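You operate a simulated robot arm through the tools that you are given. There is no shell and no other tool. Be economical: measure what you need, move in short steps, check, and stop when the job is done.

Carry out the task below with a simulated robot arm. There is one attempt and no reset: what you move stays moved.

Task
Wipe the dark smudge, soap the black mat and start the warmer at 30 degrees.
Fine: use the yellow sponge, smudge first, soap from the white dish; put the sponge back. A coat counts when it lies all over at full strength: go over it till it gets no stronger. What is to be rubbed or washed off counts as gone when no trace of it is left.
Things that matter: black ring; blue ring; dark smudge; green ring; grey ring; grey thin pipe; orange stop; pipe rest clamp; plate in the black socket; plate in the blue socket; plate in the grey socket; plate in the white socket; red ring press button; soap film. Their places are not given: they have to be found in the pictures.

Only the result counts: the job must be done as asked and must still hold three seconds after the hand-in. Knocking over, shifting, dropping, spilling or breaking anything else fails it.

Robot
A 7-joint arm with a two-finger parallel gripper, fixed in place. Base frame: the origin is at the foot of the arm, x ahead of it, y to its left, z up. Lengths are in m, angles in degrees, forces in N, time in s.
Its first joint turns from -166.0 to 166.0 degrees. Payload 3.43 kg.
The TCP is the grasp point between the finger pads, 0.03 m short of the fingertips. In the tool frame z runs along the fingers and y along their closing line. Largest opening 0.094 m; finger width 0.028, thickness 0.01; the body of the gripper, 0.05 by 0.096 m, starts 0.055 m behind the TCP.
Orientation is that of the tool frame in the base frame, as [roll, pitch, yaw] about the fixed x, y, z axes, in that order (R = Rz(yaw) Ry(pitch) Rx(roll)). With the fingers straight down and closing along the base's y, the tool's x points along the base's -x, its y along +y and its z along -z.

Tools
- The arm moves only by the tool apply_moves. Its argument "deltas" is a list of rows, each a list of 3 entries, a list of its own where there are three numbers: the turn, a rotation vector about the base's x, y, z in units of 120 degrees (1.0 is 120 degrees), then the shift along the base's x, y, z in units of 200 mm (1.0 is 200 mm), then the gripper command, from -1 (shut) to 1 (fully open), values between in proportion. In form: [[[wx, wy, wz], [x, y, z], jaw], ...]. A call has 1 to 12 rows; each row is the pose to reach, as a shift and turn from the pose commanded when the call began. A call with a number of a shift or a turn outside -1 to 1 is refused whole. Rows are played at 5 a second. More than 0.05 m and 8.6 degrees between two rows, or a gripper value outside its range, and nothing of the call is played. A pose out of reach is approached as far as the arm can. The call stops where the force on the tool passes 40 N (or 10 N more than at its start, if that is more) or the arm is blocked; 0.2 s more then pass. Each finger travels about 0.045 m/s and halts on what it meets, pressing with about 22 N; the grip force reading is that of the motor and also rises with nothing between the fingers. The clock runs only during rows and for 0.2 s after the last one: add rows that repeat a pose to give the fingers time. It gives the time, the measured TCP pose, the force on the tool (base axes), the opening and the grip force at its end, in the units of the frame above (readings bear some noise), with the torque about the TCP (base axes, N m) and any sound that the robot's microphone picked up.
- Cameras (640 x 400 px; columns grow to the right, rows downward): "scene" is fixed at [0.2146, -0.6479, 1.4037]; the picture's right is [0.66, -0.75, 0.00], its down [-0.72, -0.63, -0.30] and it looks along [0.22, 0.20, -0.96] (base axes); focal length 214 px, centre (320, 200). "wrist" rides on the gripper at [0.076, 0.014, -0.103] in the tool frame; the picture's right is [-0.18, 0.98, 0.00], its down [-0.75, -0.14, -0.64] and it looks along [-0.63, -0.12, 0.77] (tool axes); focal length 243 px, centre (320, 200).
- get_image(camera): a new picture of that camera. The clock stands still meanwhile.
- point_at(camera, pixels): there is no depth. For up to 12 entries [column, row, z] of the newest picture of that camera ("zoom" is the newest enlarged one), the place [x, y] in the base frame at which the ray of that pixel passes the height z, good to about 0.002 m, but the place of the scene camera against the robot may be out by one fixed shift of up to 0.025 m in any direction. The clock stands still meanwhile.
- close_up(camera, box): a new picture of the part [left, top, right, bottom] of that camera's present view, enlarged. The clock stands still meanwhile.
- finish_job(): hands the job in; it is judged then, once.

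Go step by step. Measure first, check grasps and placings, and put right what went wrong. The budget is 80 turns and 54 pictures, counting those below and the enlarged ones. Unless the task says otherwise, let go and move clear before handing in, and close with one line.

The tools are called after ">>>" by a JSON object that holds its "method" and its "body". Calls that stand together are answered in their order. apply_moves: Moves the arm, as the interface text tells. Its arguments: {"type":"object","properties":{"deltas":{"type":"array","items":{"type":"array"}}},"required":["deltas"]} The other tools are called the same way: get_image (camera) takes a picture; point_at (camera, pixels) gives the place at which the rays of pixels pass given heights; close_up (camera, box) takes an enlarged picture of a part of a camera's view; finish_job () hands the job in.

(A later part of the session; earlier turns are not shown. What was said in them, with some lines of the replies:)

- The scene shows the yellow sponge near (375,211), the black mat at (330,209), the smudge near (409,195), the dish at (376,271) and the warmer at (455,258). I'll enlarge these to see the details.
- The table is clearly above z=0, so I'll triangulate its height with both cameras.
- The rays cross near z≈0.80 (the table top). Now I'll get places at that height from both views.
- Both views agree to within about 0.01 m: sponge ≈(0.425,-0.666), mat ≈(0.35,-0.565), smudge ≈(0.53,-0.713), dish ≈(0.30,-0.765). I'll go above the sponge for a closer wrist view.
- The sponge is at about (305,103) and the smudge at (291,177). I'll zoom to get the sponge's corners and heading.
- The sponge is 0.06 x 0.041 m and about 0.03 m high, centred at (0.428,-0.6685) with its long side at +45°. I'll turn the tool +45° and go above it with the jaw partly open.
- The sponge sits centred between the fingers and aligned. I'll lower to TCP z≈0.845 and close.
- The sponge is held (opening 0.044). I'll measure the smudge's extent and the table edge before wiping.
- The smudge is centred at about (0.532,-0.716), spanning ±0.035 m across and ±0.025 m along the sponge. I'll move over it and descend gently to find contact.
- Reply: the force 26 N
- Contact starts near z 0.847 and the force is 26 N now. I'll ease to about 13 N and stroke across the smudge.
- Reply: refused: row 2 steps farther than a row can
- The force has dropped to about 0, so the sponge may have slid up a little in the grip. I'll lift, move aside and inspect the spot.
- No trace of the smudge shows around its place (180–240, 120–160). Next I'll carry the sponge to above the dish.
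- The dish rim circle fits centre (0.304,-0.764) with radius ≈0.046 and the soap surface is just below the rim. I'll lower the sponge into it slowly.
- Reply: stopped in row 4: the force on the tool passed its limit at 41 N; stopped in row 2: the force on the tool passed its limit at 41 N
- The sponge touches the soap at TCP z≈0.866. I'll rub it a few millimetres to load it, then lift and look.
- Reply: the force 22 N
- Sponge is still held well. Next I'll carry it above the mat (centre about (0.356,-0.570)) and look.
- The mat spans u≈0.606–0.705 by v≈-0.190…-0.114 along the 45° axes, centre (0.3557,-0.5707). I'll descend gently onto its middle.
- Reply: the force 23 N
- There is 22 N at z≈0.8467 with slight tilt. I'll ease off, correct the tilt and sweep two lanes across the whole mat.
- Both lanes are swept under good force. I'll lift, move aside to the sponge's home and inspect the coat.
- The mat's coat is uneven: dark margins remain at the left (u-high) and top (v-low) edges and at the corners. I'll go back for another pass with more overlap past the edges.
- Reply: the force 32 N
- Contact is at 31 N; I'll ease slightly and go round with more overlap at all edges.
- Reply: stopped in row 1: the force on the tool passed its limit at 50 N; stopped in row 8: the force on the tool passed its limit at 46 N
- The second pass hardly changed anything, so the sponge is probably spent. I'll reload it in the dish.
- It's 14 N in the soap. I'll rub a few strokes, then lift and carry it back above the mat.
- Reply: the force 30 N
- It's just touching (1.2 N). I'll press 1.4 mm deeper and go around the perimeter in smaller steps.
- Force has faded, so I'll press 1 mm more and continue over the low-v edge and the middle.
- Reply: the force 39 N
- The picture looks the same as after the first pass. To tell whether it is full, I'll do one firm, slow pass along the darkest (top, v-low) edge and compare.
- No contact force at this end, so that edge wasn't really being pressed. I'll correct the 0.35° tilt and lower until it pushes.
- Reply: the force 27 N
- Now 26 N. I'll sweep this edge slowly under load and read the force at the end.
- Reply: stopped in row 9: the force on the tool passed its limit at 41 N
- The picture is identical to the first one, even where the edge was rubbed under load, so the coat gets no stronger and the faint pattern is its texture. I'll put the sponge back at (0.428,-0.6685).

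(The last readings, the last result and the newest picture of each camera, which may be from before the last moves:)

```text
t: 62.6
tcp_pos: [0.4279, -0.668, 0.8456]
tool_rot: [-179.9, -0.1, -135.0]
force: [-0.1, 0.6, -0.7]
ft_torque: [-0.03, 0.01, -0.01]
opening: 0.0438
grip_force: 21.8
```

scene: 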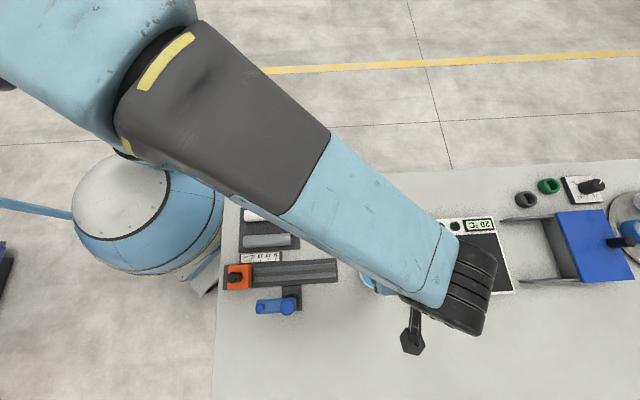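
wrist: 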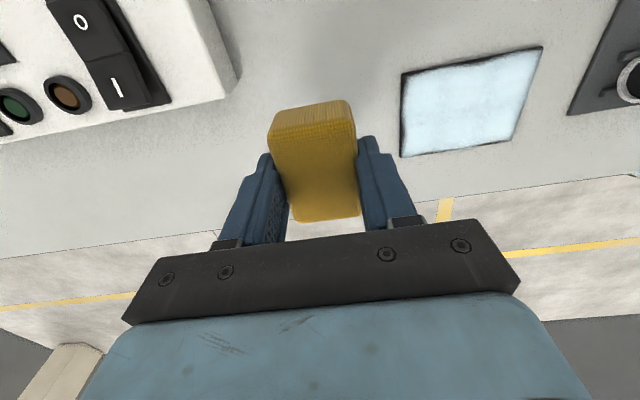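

>>> {"method": "apply_moves", "body": {"deltas": [[[0, 0, 0], [0, 0, -0.006], -1], [[0, 0, 0], [0, 0, -0.01], -1], [[0, 0, 0], [0, 0, -0.01], -1]]}}

```text
t: 63.4
tcp_pos: [0.4273, -0.6679, 0.8443]
tool_rot: [-179.9, -0.1, -135.0]
force: [0.0, 0.3, -0.5]
ft_torque: [0.02, -0.02, -0.02]
opening: 0.0438
grip_force: 22.1
```

>>> {"method": "apply_moves", "body": {"deltas": [[[0, 0, 0], [0, 0, -0.005], -1], [[0, 0, 0], [0, 0, -0.008], -1], [[0, 0, 0], [0, 0, -0.008], -1]]}}

```text
t: 64.2
tcp_pos: [0.4281, -0.6678, 0.843]
tool_rot: [-180.0, -0.1, -135.1]
force: [0.5, 0.5, -0.7]
ft_torque: [-0.04, -0.02, -0.01]
opening: 0.0437
grip_force: 22.2
```

>>> {"method": "apply_moves", "body": {"deltas": [[[0, 0, 0], [0, 0, -0.005], -1], [[0, 0, 0], [0, 0, -0.01], -1], [[0, 0, 0], [0, 0, -0.01], -1]]}}

```text
t: 65.0
tcp_pos: [0.427, -0.6666, 0.8409]
tool_rot: [-179.8, -0.3, -135.0]
force: [-0.7, 2.2, 8.4]
ft_torque: [0.21, 0.05, 0.0]
opening: 0.044
grip_force: 22.2
```

Contact (8 N) at z 0.841. I'll open gently and rise straight up.

>>> {"method": "apply_moves", "body": {"deltas": [[[0, 0, 0], [0, 0, 0.004], -1], [[0, 0, 0], [0, 0, 0.004], 0.2], [[0, 0, 0], [0, 0, 0.004], 0.5], [[0, 0, 0], [0, 0, 0.004], 0.5], [[0, 0, 0], [0, 0, 0.004], 0.5], [[0, 0, 0], [0, 0, 0.15], 0.5], [[0, 0, 0], [0, 0, 0.3], 0.5], [[0, 0, 0], [0, 0, 0.5], 0.5], [[0, 0, 0], [0, 0, 0.7], 0.5], [[0, 0, 0], [0, 0, 0.7], 0.5]]}}

>>> {"method": "get_image", "body": {"camera": "wrist"}}

>>> {"method": "close_up", "body": {"camera": "wrist", "box": [100, 60, 300, 220]}}

```text
t: 67.2
tcp_pos: [0.4287, -0.6682, 0.98]
tool_rot: [-179.9, -0.2, -135.0]
force: [-0.2, -0.2, 0.3]
ft_torque: [-0.02, 0.01, 0.01]
opening: 0.0705
grip_force: 0.0
```

```text
28 pictures are left
```

wrist: 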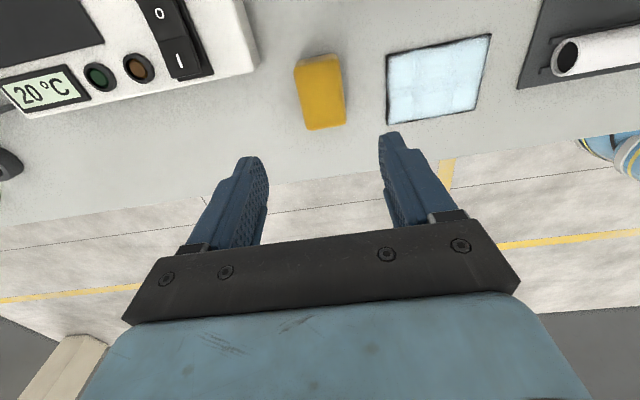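

```text
2.50 times, centred on (200, 140) of wrist
```

zoom: 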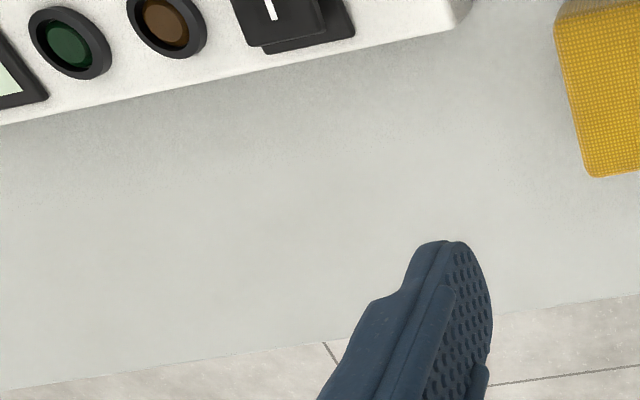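

Sponge back in place, no smudge trace. Now I'll go over the warmer's knob for a clear look at the dial.

>>> {"method": "apply_moves", "body": {"deltas": [[[0, 0, 0], [-0.05, -0.2, 0.05], 0.5], [[0, 0, 0], [-0.1, -0.4, 0.1], 0.5], [[0, 0, 0], [-0.15, -0.6, 0.1], 0.5], [[0, 0, 0], [-0.2, -0.8, 0.1], 0.5], [[0, 0, 0], [-0.25, -0.98, 0.1], 0.5], [[0, 0, 0], [-0.25, -0.98, 0.1], 0.5]]}}

>>> {"method": "get_image", "body": {"camera": "wrist"}}

```text
t: 68.6
tcp_pos: [0.3773, -0.8639, 0.9995]
tool_rot: [-179.9, -0.1, -135.1]
force: [-0.1, 0.9, 0.3]
ft_torque: [0.0, 0.03, -0.03]
opening: 0.0706
grip_force: 0.0
```

```text
26 pictures are left
```

wrist: 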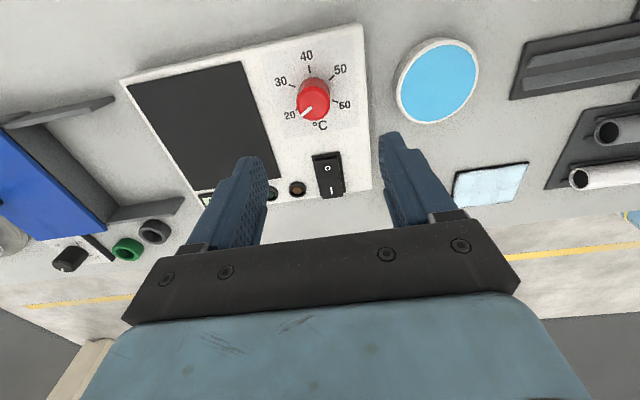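

>>> {"method": "close_up", "body": {"camera": "wrist", "box": [256, 40, 368, 140]}}

>>> {"method": "close_up", "body": {"camera": "wrist", "box": [195, 130, 375, 230]}}

```text
4.00 times, centred on (312, 90) of wrist
```

zoom: 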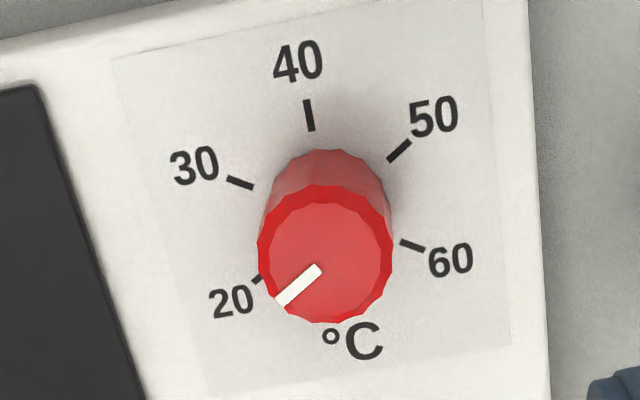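

```text
3.56 times, centred on (285, 180) of wrist
```

zoom: 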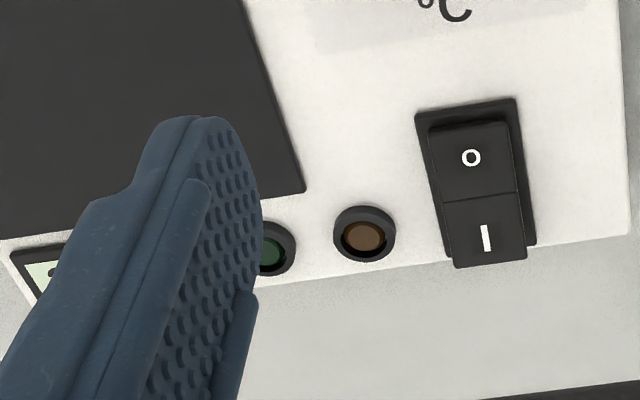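

>>> {"method": "point_at", "body": {"camera": "wrist", "pixels": [[289, 84.75, 0.84], [308.75, 65, 0.84], [334.5, 75.25, 0.84], [338, 102.25, 0.84], [295.25, 110.75, 0.84], [313.25, 103.5, 0.86], [313.25, 103.5, 0.87], [312, 107, 0.865], [302, 115.5, 0.865], [296.5, 103.5, 0.865], [330.25, 103.5, 0.865]]}}

>>> {"method": "point_at", "body": {"camera": "zoom", "pixels": [[471, 158, 0.845], [487, 238, 0.85], [470, 180, 0.845], [425, 115, 0.84], [510, 100, 0.84], [535, 245, 0.84], [455, 262, 0.84]]}}

```text
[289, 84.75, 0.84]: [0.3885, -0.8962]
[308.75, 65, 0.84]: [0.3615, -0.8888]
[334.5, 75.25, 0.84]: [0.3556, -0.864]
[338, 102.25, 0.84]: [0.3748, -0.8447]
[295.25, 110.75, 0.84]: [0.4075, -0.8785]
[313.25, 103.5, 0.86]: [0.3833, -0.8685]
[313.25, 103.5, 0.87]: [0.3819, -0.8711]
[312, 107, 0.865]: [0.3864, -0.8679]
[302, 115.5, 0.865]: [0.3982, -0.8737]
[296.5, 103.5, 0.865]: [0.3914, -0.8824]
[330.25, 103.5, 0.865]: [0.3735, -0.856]
```

```text
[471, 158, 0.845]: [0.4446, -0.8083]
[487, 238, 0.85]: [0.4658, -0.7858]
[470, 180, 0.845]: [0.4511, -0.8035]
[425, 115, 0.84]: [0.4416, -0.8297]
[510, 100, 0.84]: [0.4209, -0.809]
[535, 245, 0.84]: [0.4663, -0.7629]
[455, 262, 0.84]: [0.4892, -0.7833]
```

Dial centre fits (0.382,-0.8706). Ticks are 60° apart, 20 at ≈-16° and 30 at ≈-76°, so the knob must turn -60° (clockwise from above). I'll lower to 0.93 over it and triangulate the panel height.

>>> {"method": "apply_moves", "body": {"deltas": [[[0, 0, 0], [0.02, -0.033, -0.12], 0.2], [[0, 0, 0], [0.02, -0.033, -0.24], 0.2], [[0, 0, 0], [0.02, -0.033, -0.35], 0.2], [[0, 0, 0], [0.02, -0.033, -0.35], 0.2]]}}

>>> {"method": "close_up", "body": {"camera": "wrist", "box": [224, 20, 416, 140]}}

```text
t: 69.6
tcp_pos: [0.382, -0.8716, 0.9302]
tool_rot: [-179.9, -0.1, -135.0]
force: [-0.2, -0.3, 0.0]
ft_torque: [0.01, 0.0, 0.0]
opening: 0.0563
grip_force: 0.1
```

```text
3.33 times, centred on (320, 80) of wrist
```

zoom: 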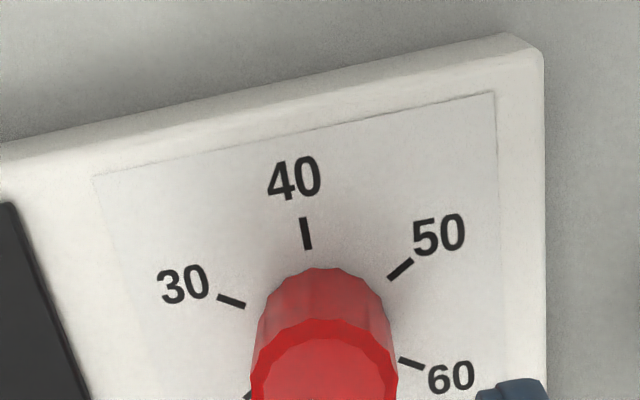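

>>> {"method": "point_at", "body": {"camera": "zoom", "pixels": [[218, 297, 0.83], [218, 297, 0.84], [303, 218, 0.83], [303, 218, 0.84], [411, 261, 0.83], [411, 261, 0.84], [423, 368, 0.83], [423, 368, 0.84]]}}

```text
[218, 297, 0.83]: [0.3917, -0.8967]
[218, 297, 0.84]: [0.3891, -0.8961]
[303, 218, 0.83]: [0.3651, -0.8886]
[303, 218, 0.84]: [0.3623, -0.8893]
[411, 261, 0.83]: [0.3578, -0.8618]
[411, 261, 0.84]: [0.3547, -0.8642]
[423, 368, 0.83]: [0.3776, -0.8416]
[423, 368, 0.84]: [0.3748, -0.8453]
```

The panel height ≈0.84 is consistent, with the knob top near 0.865. I'll lower the open fingers around the knob to TCP 0.876 (fingertips 0.846).

>>> {"method": "apply_moves", "body": {"deltas": [[[0, 0, 0], [0, 0.002, -0.1], 0.2], [[0, 0, 0], [0, 0.002, -0.2], 0.2], [[0, 0, 0], [0, 0.002, -0.27], 0.2], [[0, 0, 0], [0, 0.002, -0.27], 0.2]]}}

>>> {"method": "get_image", "body": {"camera": "wrist"}}

```text
t: 70.6
tcp_pos: [0.3819, -0.87, 0.876]
tool_rot: [-179.9, -0.1, -135.0]
force: [-0.2, 0.4, -0.2]
ft_torque: [0.01, -0.02, -0.02]
opening: 0.0563
grip_force: 0.0
```

```text
22 pictures are left
```

wrist: 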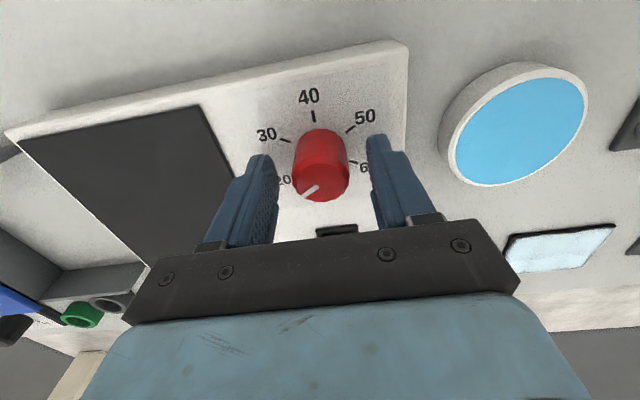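

The knob sits between the fingers. Close on it.

>>> {"method": "apply_moves", "body": {"deltas": [[[0, 0, 0], [0, 0, 0], -0.2], [[0, 0, 0], [0, 0, 0], -1], [[0, 0, 0], [0, 0, 0], -1], [[0, 0, 0], [0, 0, 0], -1], [[0, 0, 0], [0, 0, 0], -1]]}}

```text
t: 71.8
tcp_pos: [0.3816, -0.8701, 0.8767]
tool_rot: [-179.8, -0.1, -135.0]
force: [-2.0, 4.4, 0.4]
ft_torque: [0.63, 0.55, 0.01]
opening: 0.0316
grip_force: 45.1
```

Gripped at 0.0316 m with low side force. I'll turn -60° in 7.5° steps.

>>> {"method": "apply_moves", "body": {"deltas": [[[0, 0, -0.0625], [0, 0, 0], -1], [[0, 0, -0.125], [0, 0, 0], -1], [[0, 0, -0.1875], [0, 0, 0], -1], [[0, 0, -0.25], [0, 0, 0], -1], [[0, 0, -0.3125], [0, 0, 0], -1], [[0, 0, -0.375], [0, 0, 0], -1], [[0, 0, -0.4375], [0, 0, 0], -1], [[0, 0, -0.5], [0, 0, 0], -1], [[0, 0, -0.5], [0, 0, 0], -1]]}}

>>> {"method": "get_image", "body": {"camera": "wrist"}}

```text
t: 73.8
tcp_pos: [0.3807, -0.8706, 0.8759]
tool_rot: [-179.9, -0.1, 164.9]
force: [-10.0, 18.9, -7.2]
ft_torque: [0.9, -0.03, -0.02]
opening: 0.0316
grip_force: 44.8
```

```text
21 pictures are left
```

wrist: 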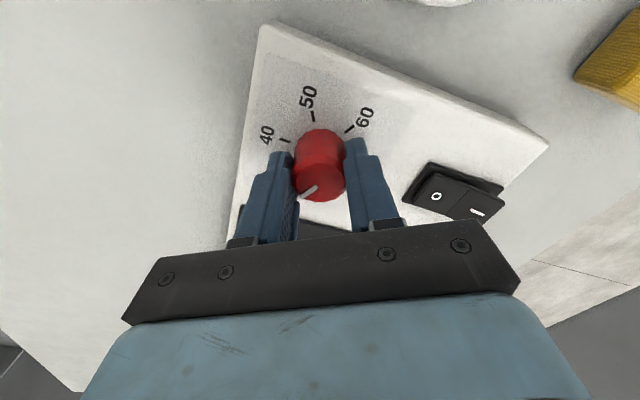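

The knob turned with the fingers. I'll release, rise and read the dial.

>>> {"method": "apply_moves", "body": {"deltas": [[[0, 0, 0], [0, 0, 0], 0], [[0, 0, 0], [0, 0, 0], 0.2], [[0, 0, 0], [0, 0, 0], 0.2], [[0, 0, 0], [0, 0, 0.1], 0.2], [[0, 0, 0], [0, 0, 0.25], 0.2], [[0, 0, 0], [0, 0, 0.45], 0.2], [[0, 0, 0], [0, 0, 0.6], 0.2], [[0, 0, 0], [0, 0, 0.6], 0.2]]}}

>>> {"method": "close_up", "body": {"camera": "wrist", "box": [232, 40, 392, 140]}}

>>> {"method": "get_image", "body": {"camera": "wrist"}}

```text
t: 75.6
tcp_pos: [0.3818, -0.8692, 0.9972]
tool_rot: [-179.9, -0.3, 165.0]
force: [0.8, 0.6, -0.2]
ft_torque: [-0.03, 0.01, 0.02]
opening: 0.0564
grip_force: 0.1
```

```text
4.00 times, centred on (312, 90) of wrist
```

zoom: 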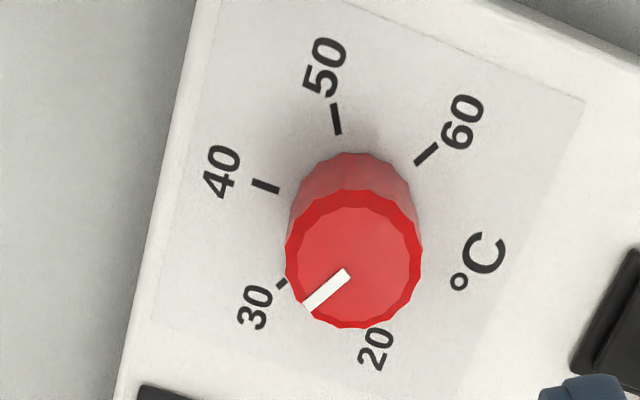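

```text
19 pictures are left
```

wrist: 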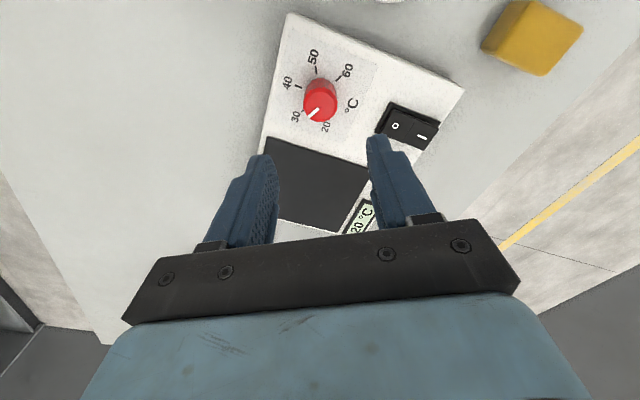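

>>> {"method": "point_at", "body": {"camera": "zoom", "pixels": [[347, 272, 0.867], [308, 305, 0.867], [354, 259, 0.867], [276, 289, 0.84], [286, 280, 0.84], [253, 182, 0.84], [278, 191, 0.84], [331, 103, 0.84], [437, 145, 0.84]]}}

```text
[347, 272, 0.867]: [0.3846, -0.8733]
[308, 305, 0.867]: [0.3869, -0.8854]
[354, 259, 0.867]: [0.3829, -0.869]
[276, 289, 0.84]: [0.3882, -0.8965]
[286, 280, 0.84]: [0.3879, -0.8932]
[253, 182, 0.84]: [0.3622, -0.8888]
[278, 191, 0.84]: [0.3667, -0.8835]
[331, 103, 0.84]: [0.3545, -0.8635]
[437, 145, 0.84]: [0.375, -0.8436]
```

The pointer reads -76° against the 30 tick at -76.5°, so the dial is on 30. Next I'll close the fingers, turn -30° so their thin side lies along the rocker, and hover over the I end near (0.467,-0.784).

>>> {"method": "apply_moves", "body": {"deltas": [[[0, 0, -0.0625], [0.11, 0.11, 0], -1], [[0, 0, -0.125], [0.22, 0.22, 0], -1], [[0, 0, -0.1875], [0.33, 0.33, 0], -1], [[0, 0, -0.25], [0.425, 0.43, 0], -1], [[0, 0, -0.25], [0.425, 0.43, -0.15], -1], [[0, 0, -0.25], [0.425, 0.43, -0.3], -1], [[0, 0, -0.25], [0.425, 0.43, -0.3], -1]]}}

>>> {"method": "get_image", "body": {"camera": "wrist"}}

```text
t: 77.2
tcp_pos: [0.4671, -0.7837, 0.9376]
tool_rot: [-179.7, -0.3, 135.0]
force: [0.9, 0.5, 0.1]
ft_torque: [-0.03, 0.0, 0.0]
opening: 0.0002
grip_force: 22.2
```

```text
18 pictures are left
```

wrist: 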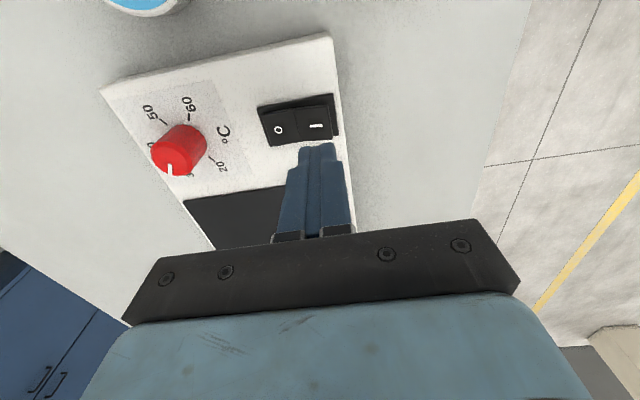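

>>> {"method": "point_at", "body": {"camera": "wrist", "pixels": [[317, 126, 0.85], [317, 126, 0.84], [279, 129, 0.845], [300, 124, 0.845], [333, 118, 0.85], [264, 105, 0.84], [335, 93, 0.84]]}}

>>> {"method": "close_up", "body": {"camera": "wrist", "box": [240, 80, 368, 160]}}

```text
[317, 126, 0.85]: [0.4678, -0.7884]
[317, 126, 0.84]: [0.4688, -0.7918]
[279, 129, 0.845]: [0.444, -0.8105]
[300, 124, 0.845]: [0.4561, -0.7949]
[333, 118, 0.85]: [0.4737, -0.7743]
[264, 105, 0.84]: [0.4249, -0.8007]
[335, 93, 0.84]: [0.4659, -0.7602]
```

```text
5.00 times, centred on (304, 120) of wrist
```

zoom: 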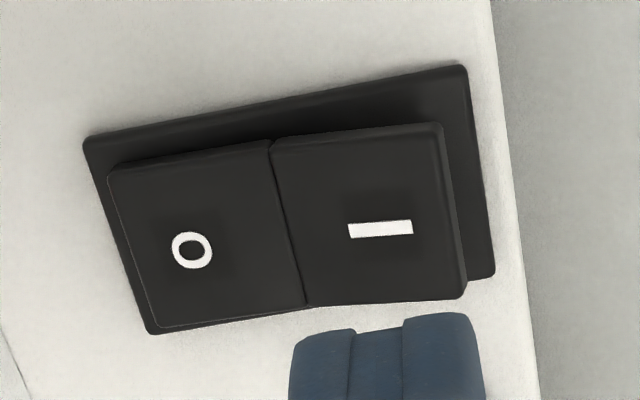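

The I side is raised. I'll descend onto about (0.468,-0.785), then press in small steps.

>>> {"method": "apply_moves", "body": {"deltas": [[[0, 0, 0], [0.006, -0.006, -0.1], -1], [[0, 0, 0], [0.006, -0.006, -0.2], -1], [[0, 0, 0], [0.006, -0.006, -0.23], -1], [[0, 0, 0], [0.006, -0.006, -0.24], -1], [[0, 0, 0], [0.006, -0.006, -0.25], -1], [[0, 0, 0], [0.006, -0.006, -0.26], -1], [[0, 0, 0], [0.006, -0.006, -0.26], -1]]}}

```text
t: 78.8
tcp_pos: [0.4675, -0.7851, 0.8838]
tool_rot: [-179.7, -0.1, 135.0]
force: [-0.6, -0.1, -0.2]
ft_torque: [-0.01, 0.03, -0.01]
opening: 0.0002
grip_force: 22.4
```

>>> {"method": "apply_moves", "body": {"deltas": [[[0, 0, 0], [0, 0, -0.01], -1], [[0, 0, 0], [0, 0, -0.02], -1], [[0, 0, 0], [0, 0, -0.03], -1], [[0, 0, 0], [0, 0, -0.035], -1], [[0, 0, 0], [0, 0, -0.035], -1]]}}

```text
t: 80.0
tcp_pos: [0.4677, -0.7861, 0.8782]
tool_rot: [-179.9, -0.1, 135.0]
force: [-0.9, 0.0, 4.4]
ft_torque: [-0.05, 0.02, 0.0]
opening: 0.0003
grip_force: 22.3
```

Contact has begun at tip z≈0.848 (4.4 N). I'll press further in small steps and listen for a click.

>>> {"method": "apply_moves", "body": {"deltas": [[[0, 0, 0], [0, 0, -0.01], -1], [[0, 0, 0], [0, 0, -0.02], -1], [[0, 0, 0], [0, 0, -0.03], -1], [[0, 0, 0], [0, 0, -0.04], -1], [[0, 0, 0], [0, 0, -0.04], -1]]}}

```text
t: 80.8
tcp_pos: [0.4692, -0.7858, 0.8779]
tool_rot: [-179.7, 0.0, 135.1]
force: [-2.1, 6.6, 7.8]
ft_torque: [0.23, 0.19, -0.1]
opening: 0.0
grip_force: 22.4
stopped in row 3: the force on the tool passed its limit at 43 N (the readings are from after the stop); the commanded pose is now the measured one
```

It stopped on force at 43 N without a sound. I'll rise and look at the switch and lamps.

>>> {"method": "apply_moves", "body": {"deltas": [[[0, 0, 0], [0, 0, 0.1], -1], [[0, 0, 0], [0, 0, 0.3], -1], [[0, 0, 0], [-0.15, 0.15, 0.5], -1], [[0, 0, 0], [-0.3, 0.3, 0.6], -1], [[0, 0, 0], [-0.3, 0.3, 0.6], -1]]}}

>>> {"method": "get_image", "body": {"camera": "wrist"}}

>>> {"method": "close_up", "body": {"camera": "scene", "box": [390, 200, 530, 310]}}

```text
refused: row 3 steps farther than a row can; nothing moved
```

```text
16 pictures are left
```

wrist: 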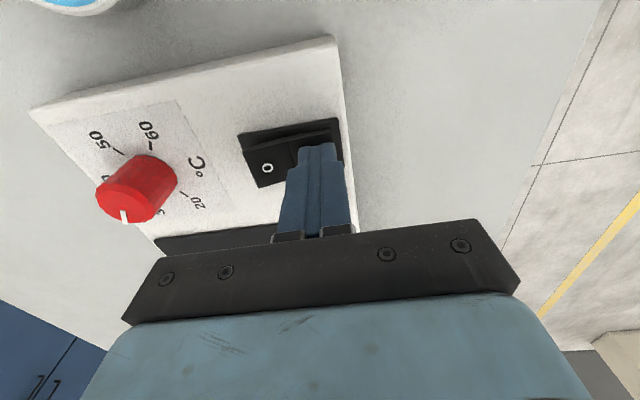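

```text
3.64 times, centred on (460, 255) of scene
```

zoom: 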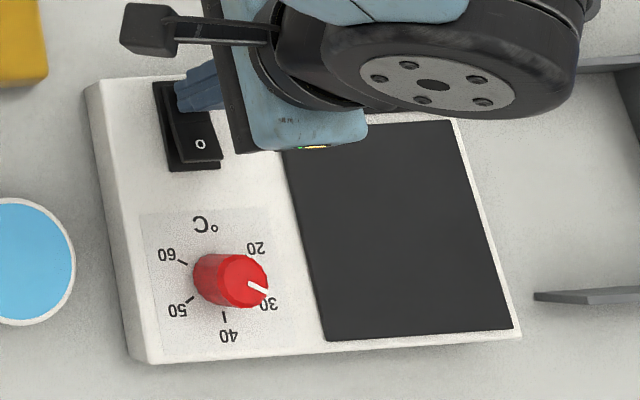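

The O side now looks raised, so the rocker seems to have flipped. I'll rise in smaller steps and look.

>>> {"method": "apply_moves", "body": {"deltas": [[[0, 0, 0], [0, 0, 0.12], -1], [[0, 0, 0], [0, 0, 0.3], -1], [[0, 0, 0], [-0.08, 0.08, 0.45], -1], [[0, 0, 0], [-0.18, 0.18, 0.6], -1], [[0, 0, 0], [-0.3, 0.3, 0.7], -1], [[0, 0, 0], [-0.42, 0.42, 0.8], -1], [[0, 0, 0], [-0.42, 0.42, 0.8], -1]]}}

>>> {"method": "get_image", "body": {"camera": "scene"}}

>>> {"method": "close_up", "body": {"camera": "scene", "box": [390, 200, 530, 310]}}

```text
t: 82.4
tcp_pos: [0.3859, -0.7017, 1.0342]
tool_rot: [-179.6, 0.1, 135.0]
force: [0.0, -0.5, -0.6]
ft_torque: [0.01, -0.03, 0.03]
opening: 0.0
grip_force: 22.4
```

```text
14 pictures are left
```

scene: 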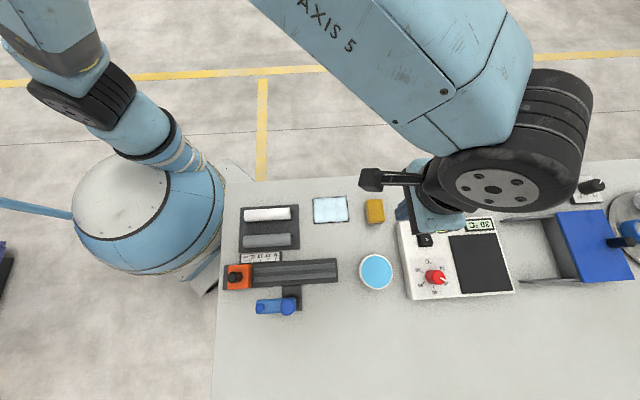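

```text
3.64 times, centred on (460, 255) of scene
```

zoom: 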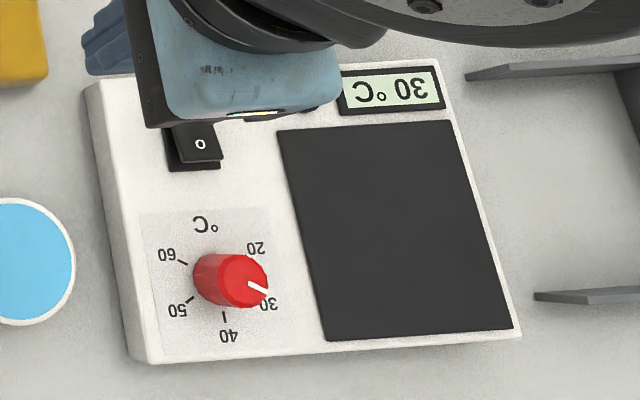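

The display shows 30 °C. I'll move the arm clear and check the lamps, smudge place and mat.

>>> {"method": "apply_moves", "body": {"deltas": [[[0, 0, 0], [0, 0.15, 0.1], -1], [[0, 0, 0], [0, 0.3, 0.2], -1], [[0, 0, 0], [0, 0.45, 0.3], -1], [[0, 0, 0], [0, 0.6, 0.4], -1], [[0, 0, 0], [0, 0.78, 0.5], -0.5], [[0, 0, 0], [0, 0.96, 0.55], 0], [[0, 0, 0], [0, 0.96, 0.55], 0]]}}

>>> {"method": "close_up", "body": {"camera": "scene", "box": [300, 170, 440, 300]}}

>>> {"method": "close_up", "body": {"camera": "scene", "box": [390, 200, 530, 310]}}

```text
t: 84.0
tcp_pos: [0.3854, -0.5116, 1.1465]
tool_rot: [-179.6, 0.1, 135.0]
force: [0.1, 0.0, -0.4]
ft_torque: [0.0, 0.01, 0.0]
opening: 0.0471
grip_force: 0.1
```

```text
3.08 times, centred on (370, 235) of scene
```

zoom: 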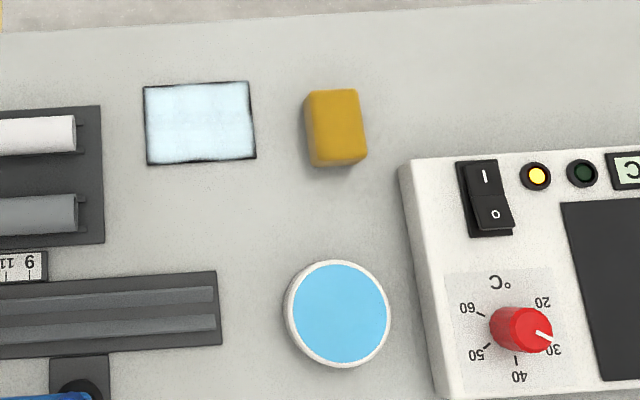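

```text
3.64 times, centred on (460, 255) of scene
```

zoom: 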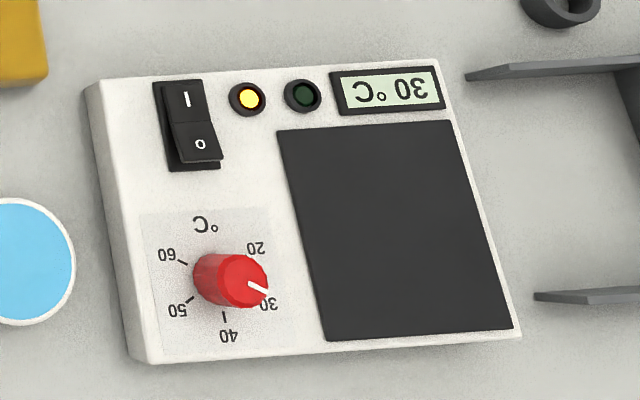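

The amber lamp is lit and the rocker is on I. A last magnified check of the mat and the smudge place.

>>> {"method": "close_up", "body": {"camera": "scene", "box": [308, 190, 352, 228]}}

>>> {"method": "close_up", "body": {"camera": "scene", "box": [386, 175, 436, 215]}}

```text
10.53 times, centred on (330, 209) of scene
```

zoom: 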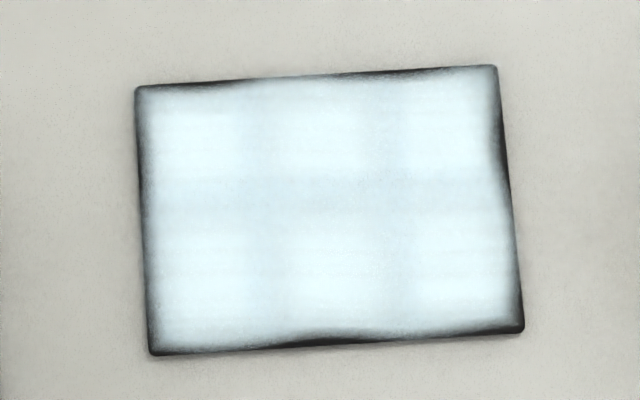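

```text
10.00 times, centred on (411, 195) of scene
```

zoom: 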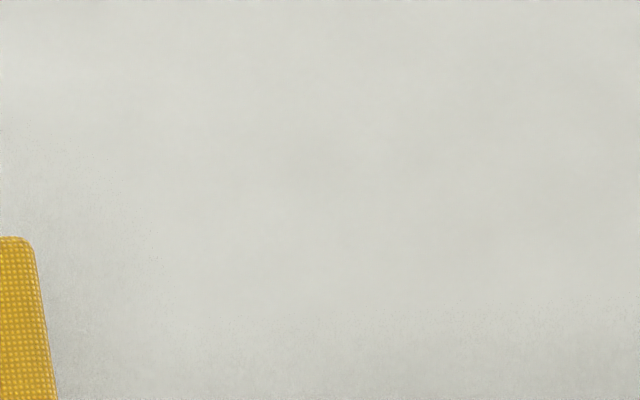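

The mat's six patches are equally bright, but I'd like to rule out a faint smudge trace around (310,165). I'll bring the wrist camera close to it.

>>> {"method": "apply_moves", "body": {"deltas": [[[0, 0, 0], [0.08, -0.12, -0.12], 0], [[0, 0, 0], [0.16, -0.24, -0.24], 0], [[0, 0, 0], [0.24, -0.36, -0.36], 0], [[0, 0, 0], [0.33, -0.48, -0.48], 0], [[0, 0, 0], [0.41, -0.6, -0.6], 0], [[0, 0, 0], [0.49, -0.72, -0.7], 0], [[0, 0, 0], [0.573, -0.84, -0.8], 0], [[0, 0, 0], [0.573, -0.84, -0.8], 0]]}}

>>> {"method": "get_image", "body": {"camera": "wrist"}}

>>> {"method": "close_up", "body": {"camera": "wrist", "box": [250, 40, 410, 160]}}

```text
t: 85.8
tcp_pos: [0.5003, -0.6798, 0.9861]
tool_rot: [-179.7, 0.2, 135.1]
force: [0.4, -0.1, -0.5]
ft_torque: [0.01, -0.01, -0.04]
opening: 0.047
grip_force: 0.1
```

```text
8 pictures are left
```

wrist: 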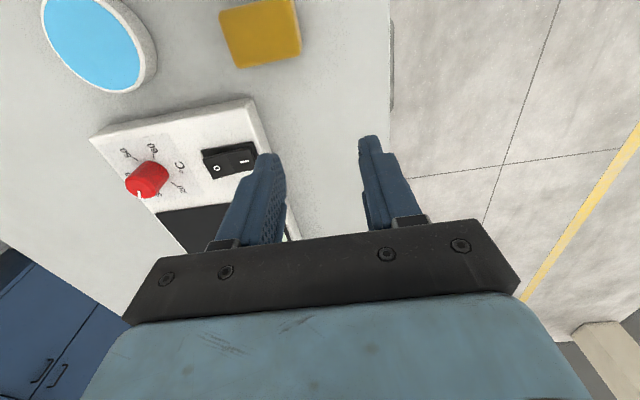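

```text
3.33 times, centred on (330, 100) of wrist
```

zoom: 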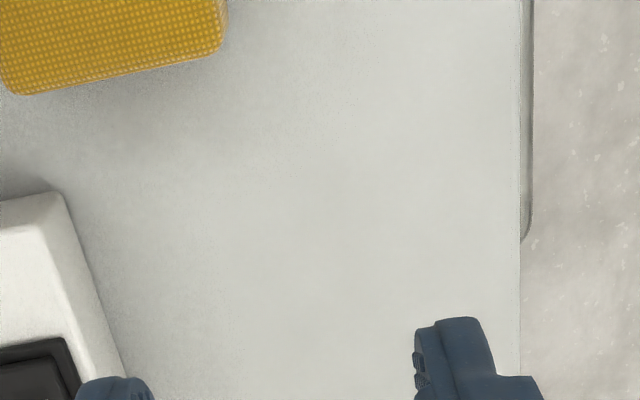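

>>> {"method": "close_up", "body": {"camera": "wrist", "box": [285, 100, 365, 220]}}

>>> {"method": "point_at", "body": {"camera": "wrist", "pixels": [[322, 150, 0.8], [322, 130, 0.8], [322, 170, 0.8]]}}

```text
3.33 times, centred on (325, 160) of wrist
```

zoom: 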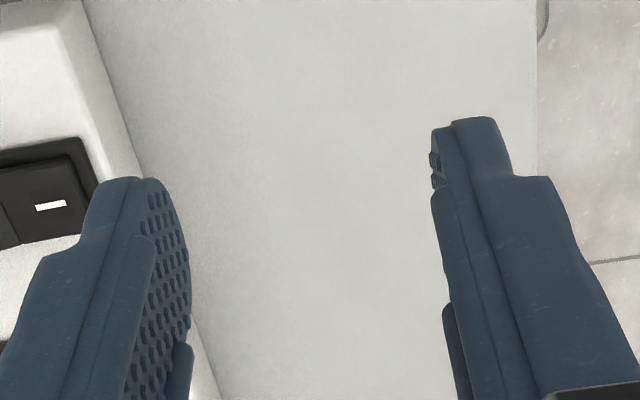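

```text
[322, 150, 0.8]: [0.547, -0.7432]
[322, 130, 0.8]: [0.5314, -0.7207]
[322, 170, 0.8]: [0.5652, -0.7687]
```

The smudge's place (about (310,87) here) matches the plain table, with no speckle left. I'll retreat upward and hand in.

>>> {"method": "apply_moves", "body": {"deltas": [[[0, 0, 0], [-0.1, 0.12, 0.15], 0], [[0, 0, 0], [-0.2, 0.24, 0.3], 0], [[0, 0, 0], [-0.3, 0.36, 0.45], 0], [[0, 0, 0], [-0.4, 0.5, 0.6], 0], [[0, 0, 0], [-0.5, 0.65, 0.7], 0], [[0, 0, 0], [-0.5, 0.65, 0.7], 0]]}}

>>> {"method": "finish_job", "body": {}}

```text
t: 87.2
tcp_pos: [0.4007, -0.5492, 1.1254]
tool_rot: [-179.7, 0.0, 135.1]
force: [-1.0, -0.5, 0.1]
ft_torque: [-0.03, 0.0, 0.03]
opening: 0.0472
grip_force: 0.0
```

```text
The job is handed in.
```

I handed the job in: the smudge is wiped with no trace visible, the mat is soaped, the sponge is back in its place, and the warmer is switched on with its display at 30 °C. The mat still shows thin dark margins at its edges, but going over them with fresh soap made the coat no stronger, so I took it as full.
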